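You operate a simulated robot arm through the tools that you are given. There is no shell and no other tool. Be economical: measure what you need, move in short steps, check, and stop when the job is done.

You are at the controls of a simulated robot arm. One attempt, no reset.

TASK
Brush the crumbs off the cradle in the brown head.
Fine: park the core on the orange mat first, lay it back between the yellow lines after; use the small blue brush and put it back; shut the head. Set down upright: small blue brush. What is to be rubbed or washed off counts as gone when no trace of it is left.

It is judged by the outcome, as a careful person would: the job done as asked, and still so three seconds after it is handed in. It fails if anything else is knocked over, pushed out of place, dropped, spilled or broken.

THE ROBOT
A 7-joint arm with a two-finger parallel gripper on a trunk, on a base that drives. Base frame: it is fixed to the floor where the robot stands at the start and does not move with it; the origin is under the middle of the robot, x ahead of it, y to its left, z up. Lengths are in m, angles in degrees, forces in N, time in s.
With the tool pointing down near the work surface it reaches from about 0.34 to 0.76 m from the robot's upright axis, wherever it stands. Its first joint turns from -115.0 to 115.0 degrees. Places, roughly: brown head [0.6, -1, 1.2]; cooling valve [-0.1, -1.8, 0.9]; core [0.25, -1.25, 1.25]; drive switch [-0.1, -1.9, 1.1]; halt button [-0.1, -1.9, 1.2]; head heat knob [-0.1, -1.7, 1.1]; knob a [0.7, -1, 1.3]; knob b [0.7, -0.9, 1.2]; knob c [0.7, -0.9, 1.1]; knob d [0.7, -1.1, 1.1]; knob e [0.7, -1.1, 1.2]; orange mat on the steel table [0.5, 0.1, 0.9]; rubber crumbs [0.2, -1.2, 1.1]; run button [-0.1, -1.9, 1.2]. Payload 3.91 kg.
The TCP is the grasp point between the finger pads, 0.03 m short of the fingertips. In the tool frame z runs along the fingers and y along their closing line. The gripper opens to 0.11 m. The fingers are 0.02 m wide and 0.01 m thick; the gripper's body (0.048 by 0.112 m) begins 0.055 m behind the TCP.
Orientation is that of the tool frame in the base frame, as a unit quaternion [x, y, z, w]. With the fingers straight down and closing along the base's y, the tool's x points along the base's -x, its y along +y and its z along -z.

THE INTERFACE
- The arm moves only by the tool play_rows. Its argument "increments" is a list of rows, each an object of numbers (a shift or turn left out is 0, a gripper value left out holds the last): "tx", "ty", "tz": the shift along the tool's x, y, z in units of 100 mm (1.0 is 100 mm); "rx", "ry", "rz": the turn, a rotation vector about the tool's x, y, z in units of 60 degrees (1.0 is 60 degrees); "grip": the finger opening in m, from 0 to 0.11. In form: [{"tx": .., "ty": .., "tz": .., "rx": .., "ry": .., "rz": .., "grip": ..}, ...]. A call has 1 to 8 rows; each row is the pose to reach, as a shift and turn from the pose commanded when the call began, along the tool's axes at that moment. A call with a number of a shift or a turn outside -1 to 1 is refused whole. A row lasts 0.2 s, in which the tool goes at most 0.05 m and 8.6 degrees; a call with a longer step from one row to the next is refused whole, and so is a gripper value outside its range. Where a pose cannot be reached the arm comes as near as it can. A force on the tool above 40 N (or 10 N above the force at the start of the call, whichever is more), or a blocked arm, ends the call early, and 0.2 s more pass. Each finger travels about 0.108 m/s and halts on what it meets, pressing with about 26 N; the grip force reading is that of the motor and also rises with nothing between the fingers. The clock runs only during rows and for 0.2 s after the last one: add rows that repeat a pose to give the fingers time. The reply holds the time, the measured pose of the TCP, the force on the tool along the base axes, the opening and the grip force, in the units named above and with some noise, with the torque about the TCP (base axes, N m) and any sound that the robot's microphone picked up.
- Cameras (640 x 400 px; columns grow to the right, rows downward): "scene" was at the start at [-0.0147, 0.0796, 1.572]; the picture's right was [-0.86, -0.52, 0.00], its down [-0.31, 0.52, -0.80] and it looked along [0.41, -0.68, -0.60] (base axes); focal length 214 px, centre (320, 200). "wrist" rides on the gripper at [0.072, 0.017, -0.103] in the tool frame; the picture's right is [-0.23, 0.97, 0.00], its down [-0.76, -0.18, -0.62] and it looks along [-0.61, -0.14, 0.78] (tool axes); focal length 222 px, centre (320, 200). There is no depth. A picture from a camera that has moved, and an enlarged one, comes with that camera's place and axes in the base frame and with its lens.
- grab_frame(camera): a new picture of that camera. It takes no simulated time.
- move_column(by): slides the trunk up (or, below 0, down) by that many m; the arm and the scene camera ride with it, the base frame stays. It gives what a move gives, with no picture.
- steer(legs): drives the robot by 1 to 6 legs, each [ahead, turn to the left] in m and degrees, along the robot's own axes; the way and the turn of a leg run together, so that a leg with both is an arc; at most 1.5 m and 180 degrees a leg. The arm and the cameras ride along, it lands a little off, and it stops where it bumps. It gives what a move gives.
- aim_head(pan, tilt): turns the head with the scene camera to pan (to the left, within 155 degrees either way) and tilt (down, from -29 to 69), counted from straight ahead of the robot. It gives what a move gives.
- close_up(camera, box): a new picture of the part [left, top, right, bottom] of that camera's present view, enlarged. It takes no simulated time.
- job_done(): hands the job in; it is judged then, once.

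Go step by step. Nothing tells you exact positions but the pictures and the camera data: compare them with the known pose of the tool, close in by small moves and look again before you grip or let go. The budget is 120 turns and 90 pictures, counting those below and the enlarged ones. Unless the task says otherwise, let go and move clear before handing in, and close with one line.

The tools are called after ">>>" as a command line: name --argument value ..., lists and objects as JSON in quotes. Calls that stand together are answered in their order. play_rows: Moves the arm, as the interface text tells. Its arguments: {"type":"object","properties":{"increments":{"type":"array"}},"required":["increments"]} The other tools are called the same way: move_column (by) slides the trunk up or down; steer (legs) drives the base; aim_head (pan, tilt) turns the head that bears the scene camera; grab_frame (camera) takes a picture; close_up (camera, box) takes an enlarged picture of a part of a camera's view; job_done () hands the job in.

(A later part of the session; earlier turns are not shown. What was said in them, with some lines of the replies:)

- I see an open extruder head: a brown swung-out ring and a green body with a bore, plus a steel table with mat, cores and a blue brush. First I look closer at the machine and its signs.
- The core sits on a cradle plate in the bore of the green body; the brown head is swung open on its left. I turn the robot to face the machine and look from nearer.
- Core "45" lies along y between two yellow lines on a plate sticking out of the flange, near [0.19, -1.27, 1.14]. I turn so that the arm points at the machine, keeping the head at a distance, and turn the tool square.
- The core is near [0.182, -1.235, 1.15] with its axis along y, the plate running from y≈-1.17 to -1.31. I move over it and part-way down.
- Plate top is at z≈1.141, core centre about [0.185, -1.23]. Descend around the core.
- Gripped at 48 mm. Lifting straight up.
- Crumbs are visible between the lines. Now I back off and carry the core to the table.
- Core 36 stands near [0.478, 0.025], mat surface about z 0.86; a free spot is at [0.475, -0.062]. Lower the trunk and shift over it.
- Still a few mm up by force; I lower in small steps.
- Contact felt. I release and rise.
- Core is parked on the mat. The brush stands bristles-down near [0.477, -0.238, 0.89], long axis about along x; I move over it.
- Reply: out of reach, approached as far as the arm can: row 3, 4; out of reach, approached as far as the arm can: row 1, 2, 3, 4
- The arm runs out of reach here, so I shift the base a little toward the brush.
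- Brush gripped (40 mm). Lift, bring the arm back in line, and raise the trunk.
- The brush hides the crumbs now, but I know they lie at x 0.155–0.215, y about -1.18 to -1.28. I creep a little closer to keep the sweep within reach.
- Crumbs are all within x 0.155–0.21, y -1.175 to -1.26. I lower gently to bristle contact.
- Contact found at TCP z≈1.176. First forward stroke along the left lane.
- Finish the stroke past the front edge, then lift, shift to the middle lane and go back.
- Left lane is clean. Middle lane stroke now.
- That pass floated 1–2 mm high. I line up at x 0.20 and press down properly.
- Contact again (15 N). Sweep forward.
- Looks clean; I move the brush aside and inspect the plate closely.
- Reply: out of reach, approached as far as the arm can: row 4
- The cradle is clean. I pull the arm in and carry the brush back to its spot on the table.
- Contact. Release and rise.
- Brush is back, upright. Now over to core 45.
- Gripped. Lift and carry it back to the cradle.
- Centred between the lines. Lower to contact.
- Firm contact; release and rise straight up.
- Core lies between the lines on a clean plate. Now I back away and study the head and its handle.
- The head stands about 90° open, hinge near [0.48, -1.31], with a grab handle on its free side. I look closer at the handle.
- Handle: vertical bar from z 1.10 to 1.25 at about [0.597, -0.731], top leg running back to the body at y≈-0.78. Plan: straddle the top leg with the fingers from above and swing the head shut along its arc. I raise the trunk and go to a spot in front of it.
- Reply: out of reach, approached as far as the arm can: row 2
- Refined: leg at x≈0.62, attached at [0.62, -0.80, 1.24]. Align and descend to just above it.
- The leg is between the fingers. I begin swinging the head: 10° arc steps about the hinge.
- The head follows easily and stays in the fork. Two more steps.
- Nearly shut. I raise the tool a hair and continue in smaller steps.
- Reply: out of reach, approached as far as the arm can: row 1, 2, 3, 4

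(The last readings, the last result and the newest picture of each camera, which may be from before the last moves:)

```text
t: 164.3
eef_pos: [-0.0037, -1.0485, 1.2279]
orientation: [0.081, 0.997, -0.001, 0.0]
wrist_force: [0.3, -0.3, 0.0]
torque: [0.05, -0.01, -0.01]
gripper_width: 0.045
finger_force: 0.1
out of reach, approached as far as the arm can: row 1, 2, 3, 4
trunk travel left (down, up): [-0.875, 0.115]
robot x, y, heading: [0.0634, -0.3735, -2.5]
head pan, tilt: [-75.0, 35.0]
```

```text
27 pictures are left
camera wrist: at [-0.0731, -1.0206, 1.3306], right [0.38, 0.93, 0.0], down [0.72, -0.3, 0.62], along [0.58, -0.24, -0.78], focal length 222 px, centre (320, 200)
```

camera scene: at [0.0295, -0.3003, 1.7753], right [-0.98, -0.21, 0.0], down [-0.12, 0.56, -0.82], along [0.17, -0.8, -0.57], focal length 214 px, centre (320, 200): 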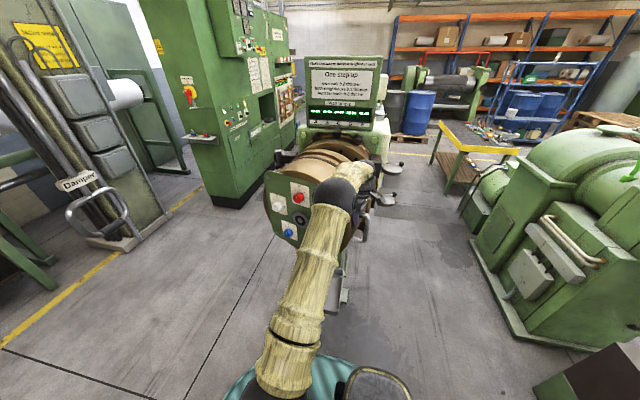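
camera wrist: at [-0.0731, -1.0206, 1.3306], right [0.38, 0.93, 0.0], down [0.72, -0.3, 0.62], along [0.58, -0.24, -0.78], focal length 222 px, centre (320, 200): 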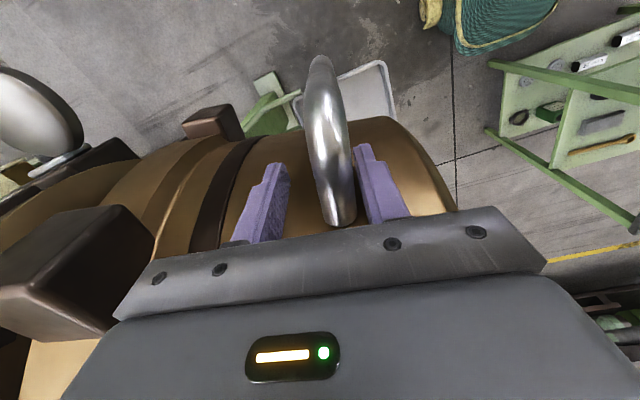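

Out of reach from here, so I lift the fork off with the trunk, pull the arm in, and shift the base 0.13 m nearer.

>>> move_column --by 0.1

>>> play_rows --increments '[{"ty": 0.25, "tx": 0.04}, {"ty": 0.5, "tx": 0.08}, {"ty": 0.75, "tx": 0.12}, {"ty": 1.0, "tx": 0.16}]'

>>> steer --legs '[[0, -88], [0.13, 0], [0, 88]]'

>>> grab_frame --camera "wrist"

>>> grab_frame --camera "scene"

```text
t: 165.6
eef_pos: [-0.0044, -1.0404, 1.3351]
orientation: [0.081, 0.997, -0.003, 0.001]
wrist_force: [0.0, 0.5, -0.4]
torque: [-0.01, 0.01, 0.02]
gripper_width: 0.0453
finger_force: 0.0
trunk travel left (down, up): [-0.975, 0.015]
robot x, y, heading: [0.0643, -0.3695, -2.7]
head pan, tilt: [-75.0, 35.0]
```

```text
t: 166.6
eef_pos: [-0.0019, -0.9382, 1.3334]
orientation: [0.081, 0.997, -0.003, 0.001]
wrist_force: [0.2, -0.5, 0.6]
torque: [0.02, -0.01, 0.05]
gripper_width: 0.0449
finger_force: 0.0
trunk travel left (down, up): [-0.975, 0.015]
robot x, y, heading: [0.0617, -0.3693, -3.0]
head pan, tilt: [-75.0, 35.0]
```

```text
t: 178.9
eef_pos: [0.0191, -1.0654, 1.335]
orientation: [0.06, 0.998, -0.004, 0.0]
wrist_force: [0.0, -0.1, -0.1]
torque: [0.02, 0.0, -0.01]
gripper_width: 0.0449
finger_force: 0.2
trunk travel left (down, up): [-0.975, 0.015]
robot x, y, heading: [0.0673, -0.4996, -0.2]
head pan, tilt: [-75.0, 35.0]
```

```text
26 pictures are left
camera wrist: at [-0.05, -1.0396, 1.4352], right [0.34, 0.94, -0.01], down [0.73, -0.26, 0.63], along [0.59, -0.22, -0.78], focal length 222 px, centre (320, 200)
```

wrist: 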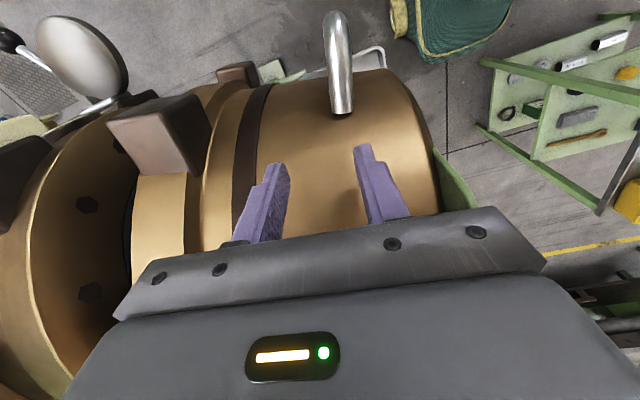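

```text
25 pictures are left
camera scene: at [0.015, -0.3866, 1.8298], right [-0.98, -0.2, 0.0], down [-0.19, 0.91, -0.36], along [0.07, -0.35, -0.93], focal length 214 px, centre (320, 200)
```

scene: 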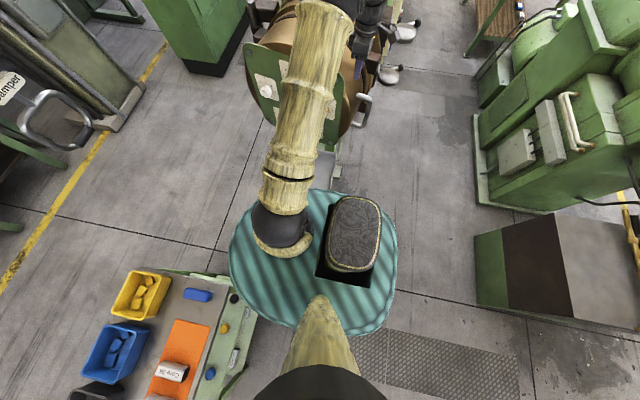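

Still ~10–14° open. I align the fork over the handle leg again at about [-0.018, -1.034].

>>> play_rows --increments '[{"tx": 0.2, "ty": 0.13, "grip": 0.055}, {"tx": 0.405, "ty": 0.264, "grip": 0.06}, {"tx": 0.405, "ty": 0.264, "tz": 0.2}, {"tx": 0.405, "ty": 0.264, "tz": 0.35}]'

>>> grab_frame --camera "wrist"

>>> aim_head --pan -70 --tilt 35

>>> grab_frame --camera "scene"

```text
t: 179.9
eef_pos: [-0.0171, -1.0363, 1.2963]
orientation: [0.06, 0.998, -0.004, 0.001]
wrist_force: [0.7, -0.4, 0.1]
torque: [0.0, -0.01, 0.01]
gripper_width: 0.0597
finger_force: 0.1
trunk travel left (down, up): [-0.975, 0.015]
robot x, y, heading: [0.0625, -0.5019, -0.6]
head pan, tilt: [-75.0, 35.0]
```

```text
24 pictures are left
camera wrist: at [-0.0874, -1.0096, 1.3986], right [0.34, 0.94, -0.01], down [0.73, -0.26, 0.63], along [0.59, -0.22, -0.78], focal length 222 px, centre (320, 200)
```

wrist: 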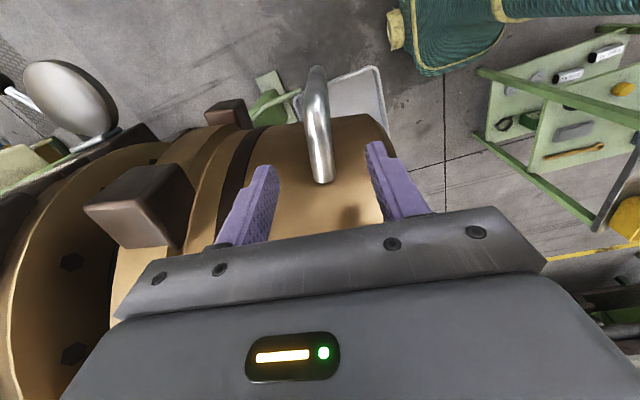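

```text
t: 180.6
eef_pos: [-0.0228, -1.0423, 1.2929]
orientation: [0.059, 0.998, -0.001, 0.003]
wrist_force: [1.5, -0.2, 0.0]
torque: [0.0, 0.03, 0.0]
gripper_width: 0.0601
finger_force: 0.1
trunk travel left (down, up): [-0.975, 0.015]
robot x, y, heading: [0.0636, -0.5042, -0.2]
head pan, tilt: [-70.0, 35.0]
```

```text
23 pictures are left
camera scene: at [0.0102, -0.3967, 1.8302], right [-0.96, -0.29, -0.01], down [-0.27, 0.9, -0.35], along [0.11, -0.33, -0.94], focal length 214 px, centre (320, 200)
```

scene: 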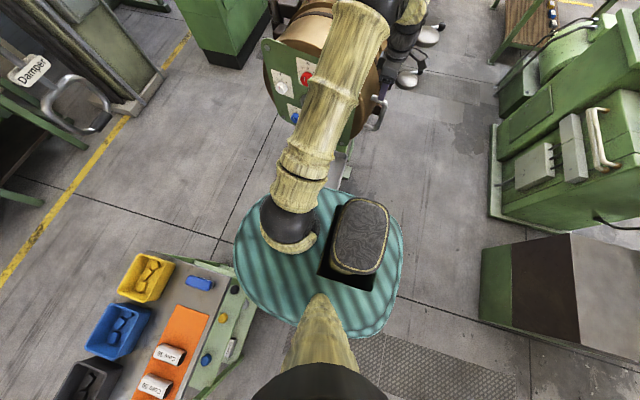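

Aligned as before; descend and push the rest of the arc.

>>> play_rows --increments '[{"tz": 0.2}, {"tz": 0.4}, {"tz": 0.58}]'

>>> play_rows --increments '[{"tx": 0.03, "ty": -0.15, "rz": -0.02}, {"tx": 0.06, "ty": -0.3, "rz": -0.04}, {"tx": 0.08, "ty": -0.45, "rz": -0.06}, {"tx": 0.09, "ty": -0.6, "rz": -0.08}]'

>>> grab_frame --camera "wrist"

```text
t: 181.4
eef_pos: [-0.0251, -1.0432, 1.2357]
orientation: [0.06, 0.998, 0.0, 0.004]
wrist_force: [-0.2, -0.7, -0.5]
torque: [0.01, 0.0, -0.02]
gripper_width: 0.0599
finger_force: 0.1
trunk travel left (down, up): [-0.975, 0.015]
robot x, y, heading: [0.0633, -0.4984, -0.4]
head pan, tilt: [-70.0, 35.0]
```

```text
t: 182.4
eef_pos: [-0.0375, -1.1021, 1.2367]
orientation: [0.018, 1.0, -0.001, 0.004]
wrist_force: [-0.4, -0.2, 0.3]
torque: [-0.02, 0.0, -0.02]
gripper_width: 0.0598
finger_force: 0.1
trunk travel left (down, up): [-0.975, 0.015]
robot x, y, heading: [0.0631, -0.5035, -0.6]
head pan, tilt: [-70.0, 35.0]
```

```text
22 pictures are left
camera wrist: at [-0.1115, -1.0825, 1.3385], right [0.26, 0.96, 0.0], down [0.75, -0.2, 0.63], along [0.61, -0.17, -0.78], focal length 222 px, centre (320, 200)
```

wrist: 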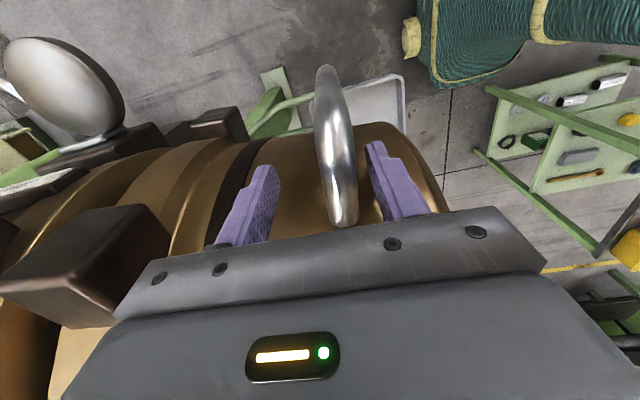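

>>> play_rows --increments '[{"tx": 0.02, "ty": -0.1, "rz": -0.015}, {"tx": 0.04, "ty": -0.2, "rz": -0.03}, {"tx": 0.055, "ty": -0.3, "rz": -0.045}, {"tx": 0.065, "ty": -0.4, "rz": -0.06}, {"tx": 0.075, "ty": -0.5, "rz": -0.07}]'

>>> grab_frame --camera "wrist"

```text
t: 183.6
eef_pos: [-0.048, -1.1538, 1.2347]
orientation: [-0.019, 1.0, -0.001, 0.004]
wrist_force: [0.1, 0.2, 0.1]
torque: [0.0, 0.01, -0.02]
gripper_width: 0.0599
finger_force: 0.1
trunk travel left (down, up): [-0.975, 0.015]
robot x, y, heading: [0.06, -0.5022, -0.2]
head pan, tilt: [-70.0, 35.0]
```

```text
21 pictures are left
camera wrist: at [-0.1218, -1.1383, 1.3371], right [0.19, 0.98, 0.0], down [0.76, -0.15, 0.63], along [0.62, -0.12, -0.78], focal length 222 px, centre (320, 200)
```

wrist: 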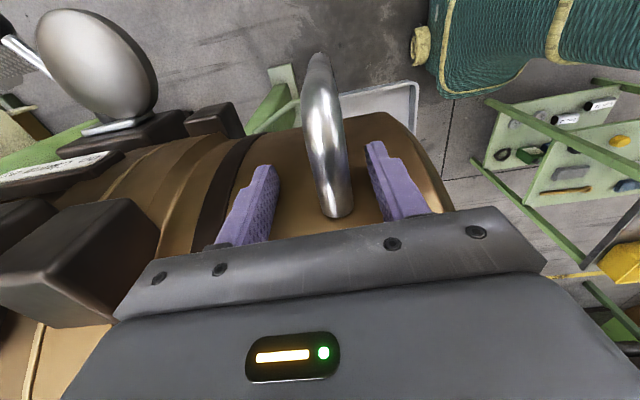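

Almost shut. Push on gently until it resists.

>>> play_rows --increments '[{"tx": 0.0, "ty": -0.1, "rz": -0.01}, {"tx": 0.01, "ty": -0.2, "rz": -0.02}, {"tx": 0.015, "ty": -0.3, "rz": -0.02}, {"tx": 0.02, "ty": -0.4, "rz": -0.02}]'

>>> grab_frame --camera "wrist"

```text
t: 184.4
eef_pos: [-0.0479, -1.1718, 1.2339]
orientation: [-0.026, 1.0, 0.011, 0.004]
wrist_force: [4.9, 32.1, 6.1]
torque: [0.18, 0.03, -0.56]
gripper_width: 0.0757
finger_force: 15.9
trunk travel left (down, up): [-0.975, 0.015]
robot x, y, heading: [0.0639, -0.5045, -0.1]
head pan, tilt: [-70.0, 35.0]
stopped in row 3: the force on the tool passed its limit at 43 N (the readings are from after the stop); the commanded pose is now the measured one
```

```text
20 pictures are left
camera wrist: at [-0.1221, -1.1615, 1.3359], right [0.17, 0.98, 0.02], down [0.77, -0.15, 0.63], along [0.62, -0.09, -0.78], focal length 222 px, centre (320, 200)
```

wrist: 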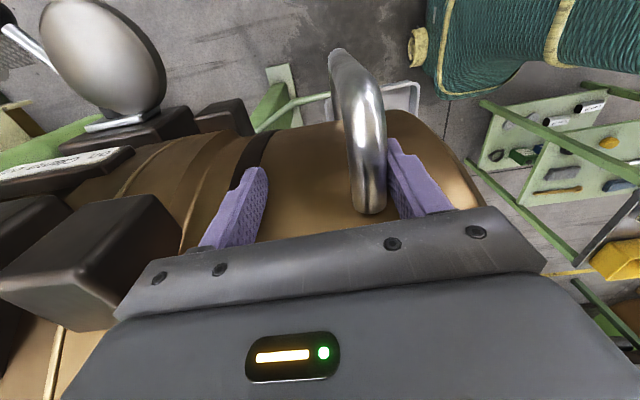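

It stops hard against the seat. I relieve the push, lift the fork off and look.

>>> play_rows --increments '[{"ty": 0.12, "grip": 0.075}, {"ty": 0.22, "grip": 0.075}, {"ty": 0.22, "tz": -0.25}, {"ty": 0.22, "tz": -0.5}, {"ty": 0.22, "tz": -0.75}, {"ty": 0.22, "tz": -0.85}]'

>>> grab_frame --camera "wrist"

```text
t: 185.8
eef_pos: [-0.0511, -1.1553, 1.3204]
orientation: [-0.028, 1.0, 0.007, 0.004]
wrist_force: [-0.6, 0.9, 0.7]
torque: [-0.02, -0.01, 0.01]
gripper_width: 0.075
finger_force: 0.0
trunk travel left (down, up): [-0.975, 0.015]
robot x, y, heading: [0.0606, -0.4984, -0.5]
head pan, tilt: [-70.0, 35.0]
```

```text
19 pictures are left
camera wrist: at [-0.1255, -1.1445, 1.421], right [0.17, 0.98, 0.02], down [0.77, -0.14, 0.63], along [0.62, -0.1, -0.78], focal length 222 px, centre (320, 200)
```

wrist: 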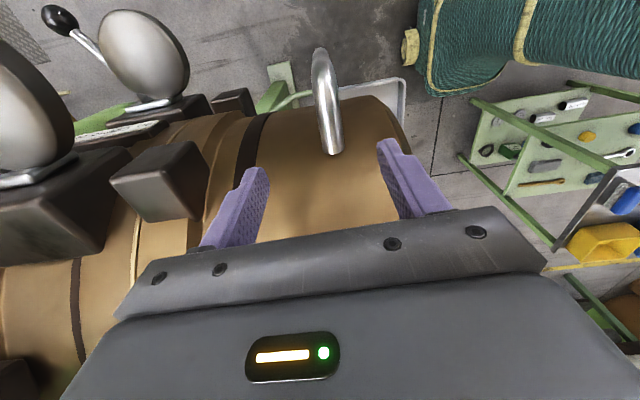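

The joint looks flush. I retreat fully and verify from a distance.

>>> play_rows --increments '[{"ty": 0.25}, {"ty": 0.5}, {"ty": 0.75}, {"ty": 1.0}]'

>>> steer --legs '[[-0.45, 0]]'

>>> aim_head --pan -45 --tilt 20

>>> grab_frame --camera "scene"

```text
t: 186.8
eef_pos: [-0.0579, -1.0581, 1.3203]
orientation: [-0.028, 1.0, 0.007, 0.004]
wrist_force: [0.1, 0.4, -0.2]
torque: [0.01, 0.04, -0.02]
gripper_width: 0.0747
finger_force: 0.1
trunk travel left (down, up): [-0.975, 0.015]
robot x, y, heading: [0.0684, -0.4989, -0.5]
head pan, tilt: [-70.0, 35.0]
```

```text
t: 189.9
eef_pos: [-0.4977, -1.0584, 1.3185]
orientation: [-0.031, 0.999, 0.007, 0.001]
wrist_force: [1.3, -0.6, -0.7]
torque: [0.01, 0.01, 0.02]
gripper_width: 0.0748
finger_force: 0.0
trunk travel left (down, up): [-0.975, 0.015]
robot x, y, heading: [-0.3841, -0.4993, -0.2]
head pan, tilt: [-70.0, 35.0]
```

```text
t: 190.8
eef_pos: [-0.4971, -1.0573, 1.319]
orientation: [-0.031, 0.999, 0.007, 0.001]
wrist_force: [-0.2, -0.6, -0.9]
torque: [0.01, -0.02, 0.0]
gripper_width: 0.075
finger_force: 0.0
trunk travel left (down, up): [-0.975, 0.015]
robot x, y, heading: [-0.3886, -0.501, -0.1]
head pan, tilt: [-45.0, 20.0]
```

```text
18 pictures are left
camera scene: at [-0.3806, -0.4118, 1.8991], right [-0.71, -0.71, 0.0], down [-0.24, 0.24, -0.94], along [0.66, -0.67, -0.34], focal length 214 px, centre (320, 200)
```

scene: 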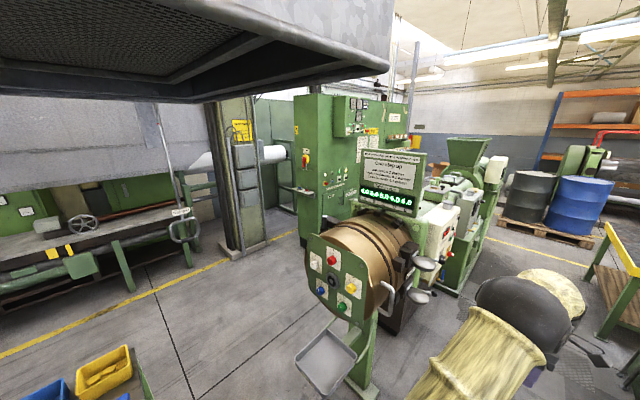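

>>> close_up --camera "scene" --box '[290, 150, 470, 330]'

>>> aim_head --pan 10 --tilt 35

>>> grab_frame --camera "scene"

```text
2.22 times, centred on (380, 240) of scene
camera zoom: at [-0.3806, -0.4118, 1.8991], right [-0.71, -0.71, 0.0], down [-0.24, 0.24, -0.94], along [0.66, -0.67, -0.34], focal length 477 px, centre (187, 111)
```

zoom: 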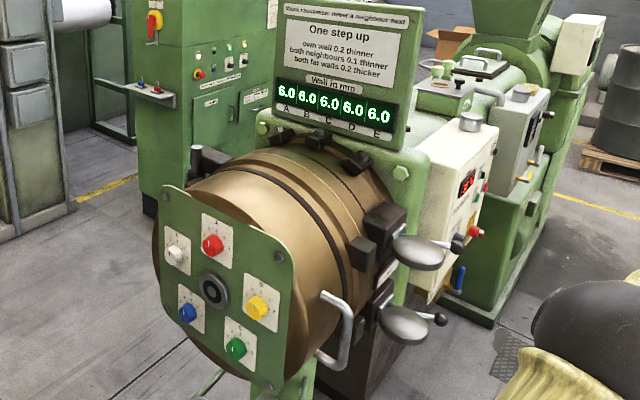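

```text
t: 192.0
eef_pos: [-0.4982, -1.0591, 1.319]
orientation: [-0.032, 0.999, 0.007, 0.001]
wrist_force: [1.1, -0.5, -0.4]
torque: [0.0, -0.02, 0.0]
gripper_width: 0.0748
finger_force: 0.1
trunk travel left (down, up): [-0.975, 0.015]
robot x, y, heading: [-0.3854, -0.504, -0.1]
head pan, tilt: [10.0, 35.0]
```

```text
16 pictures are left
camera scene: at [-0.3596, -0.3307, 1.8754], right [0.17, -0.99, 0.0], down [-0.56, -0.1, -0.82], along [0.81, 0.14, -0.57], focal length 214 px, centre (320, 200)
```

scene: 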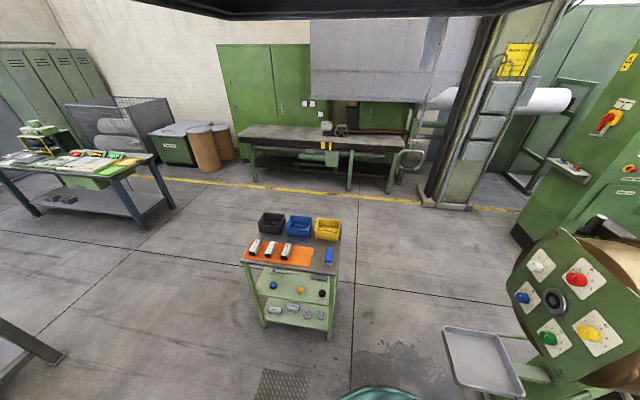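

The head is shut and flush with the wall display lit. The brush is upright in its place and the table is undisturbed, so I hand in.

>>> job_done

```text
The job is handed in.
```

The crumbs are off the cradle; none showed in a close-up afterwards. Core 45 is back between the yellow lines, the small blue brush stands upright where it was, and the head is shut; I left the clamps on the flange as they were.
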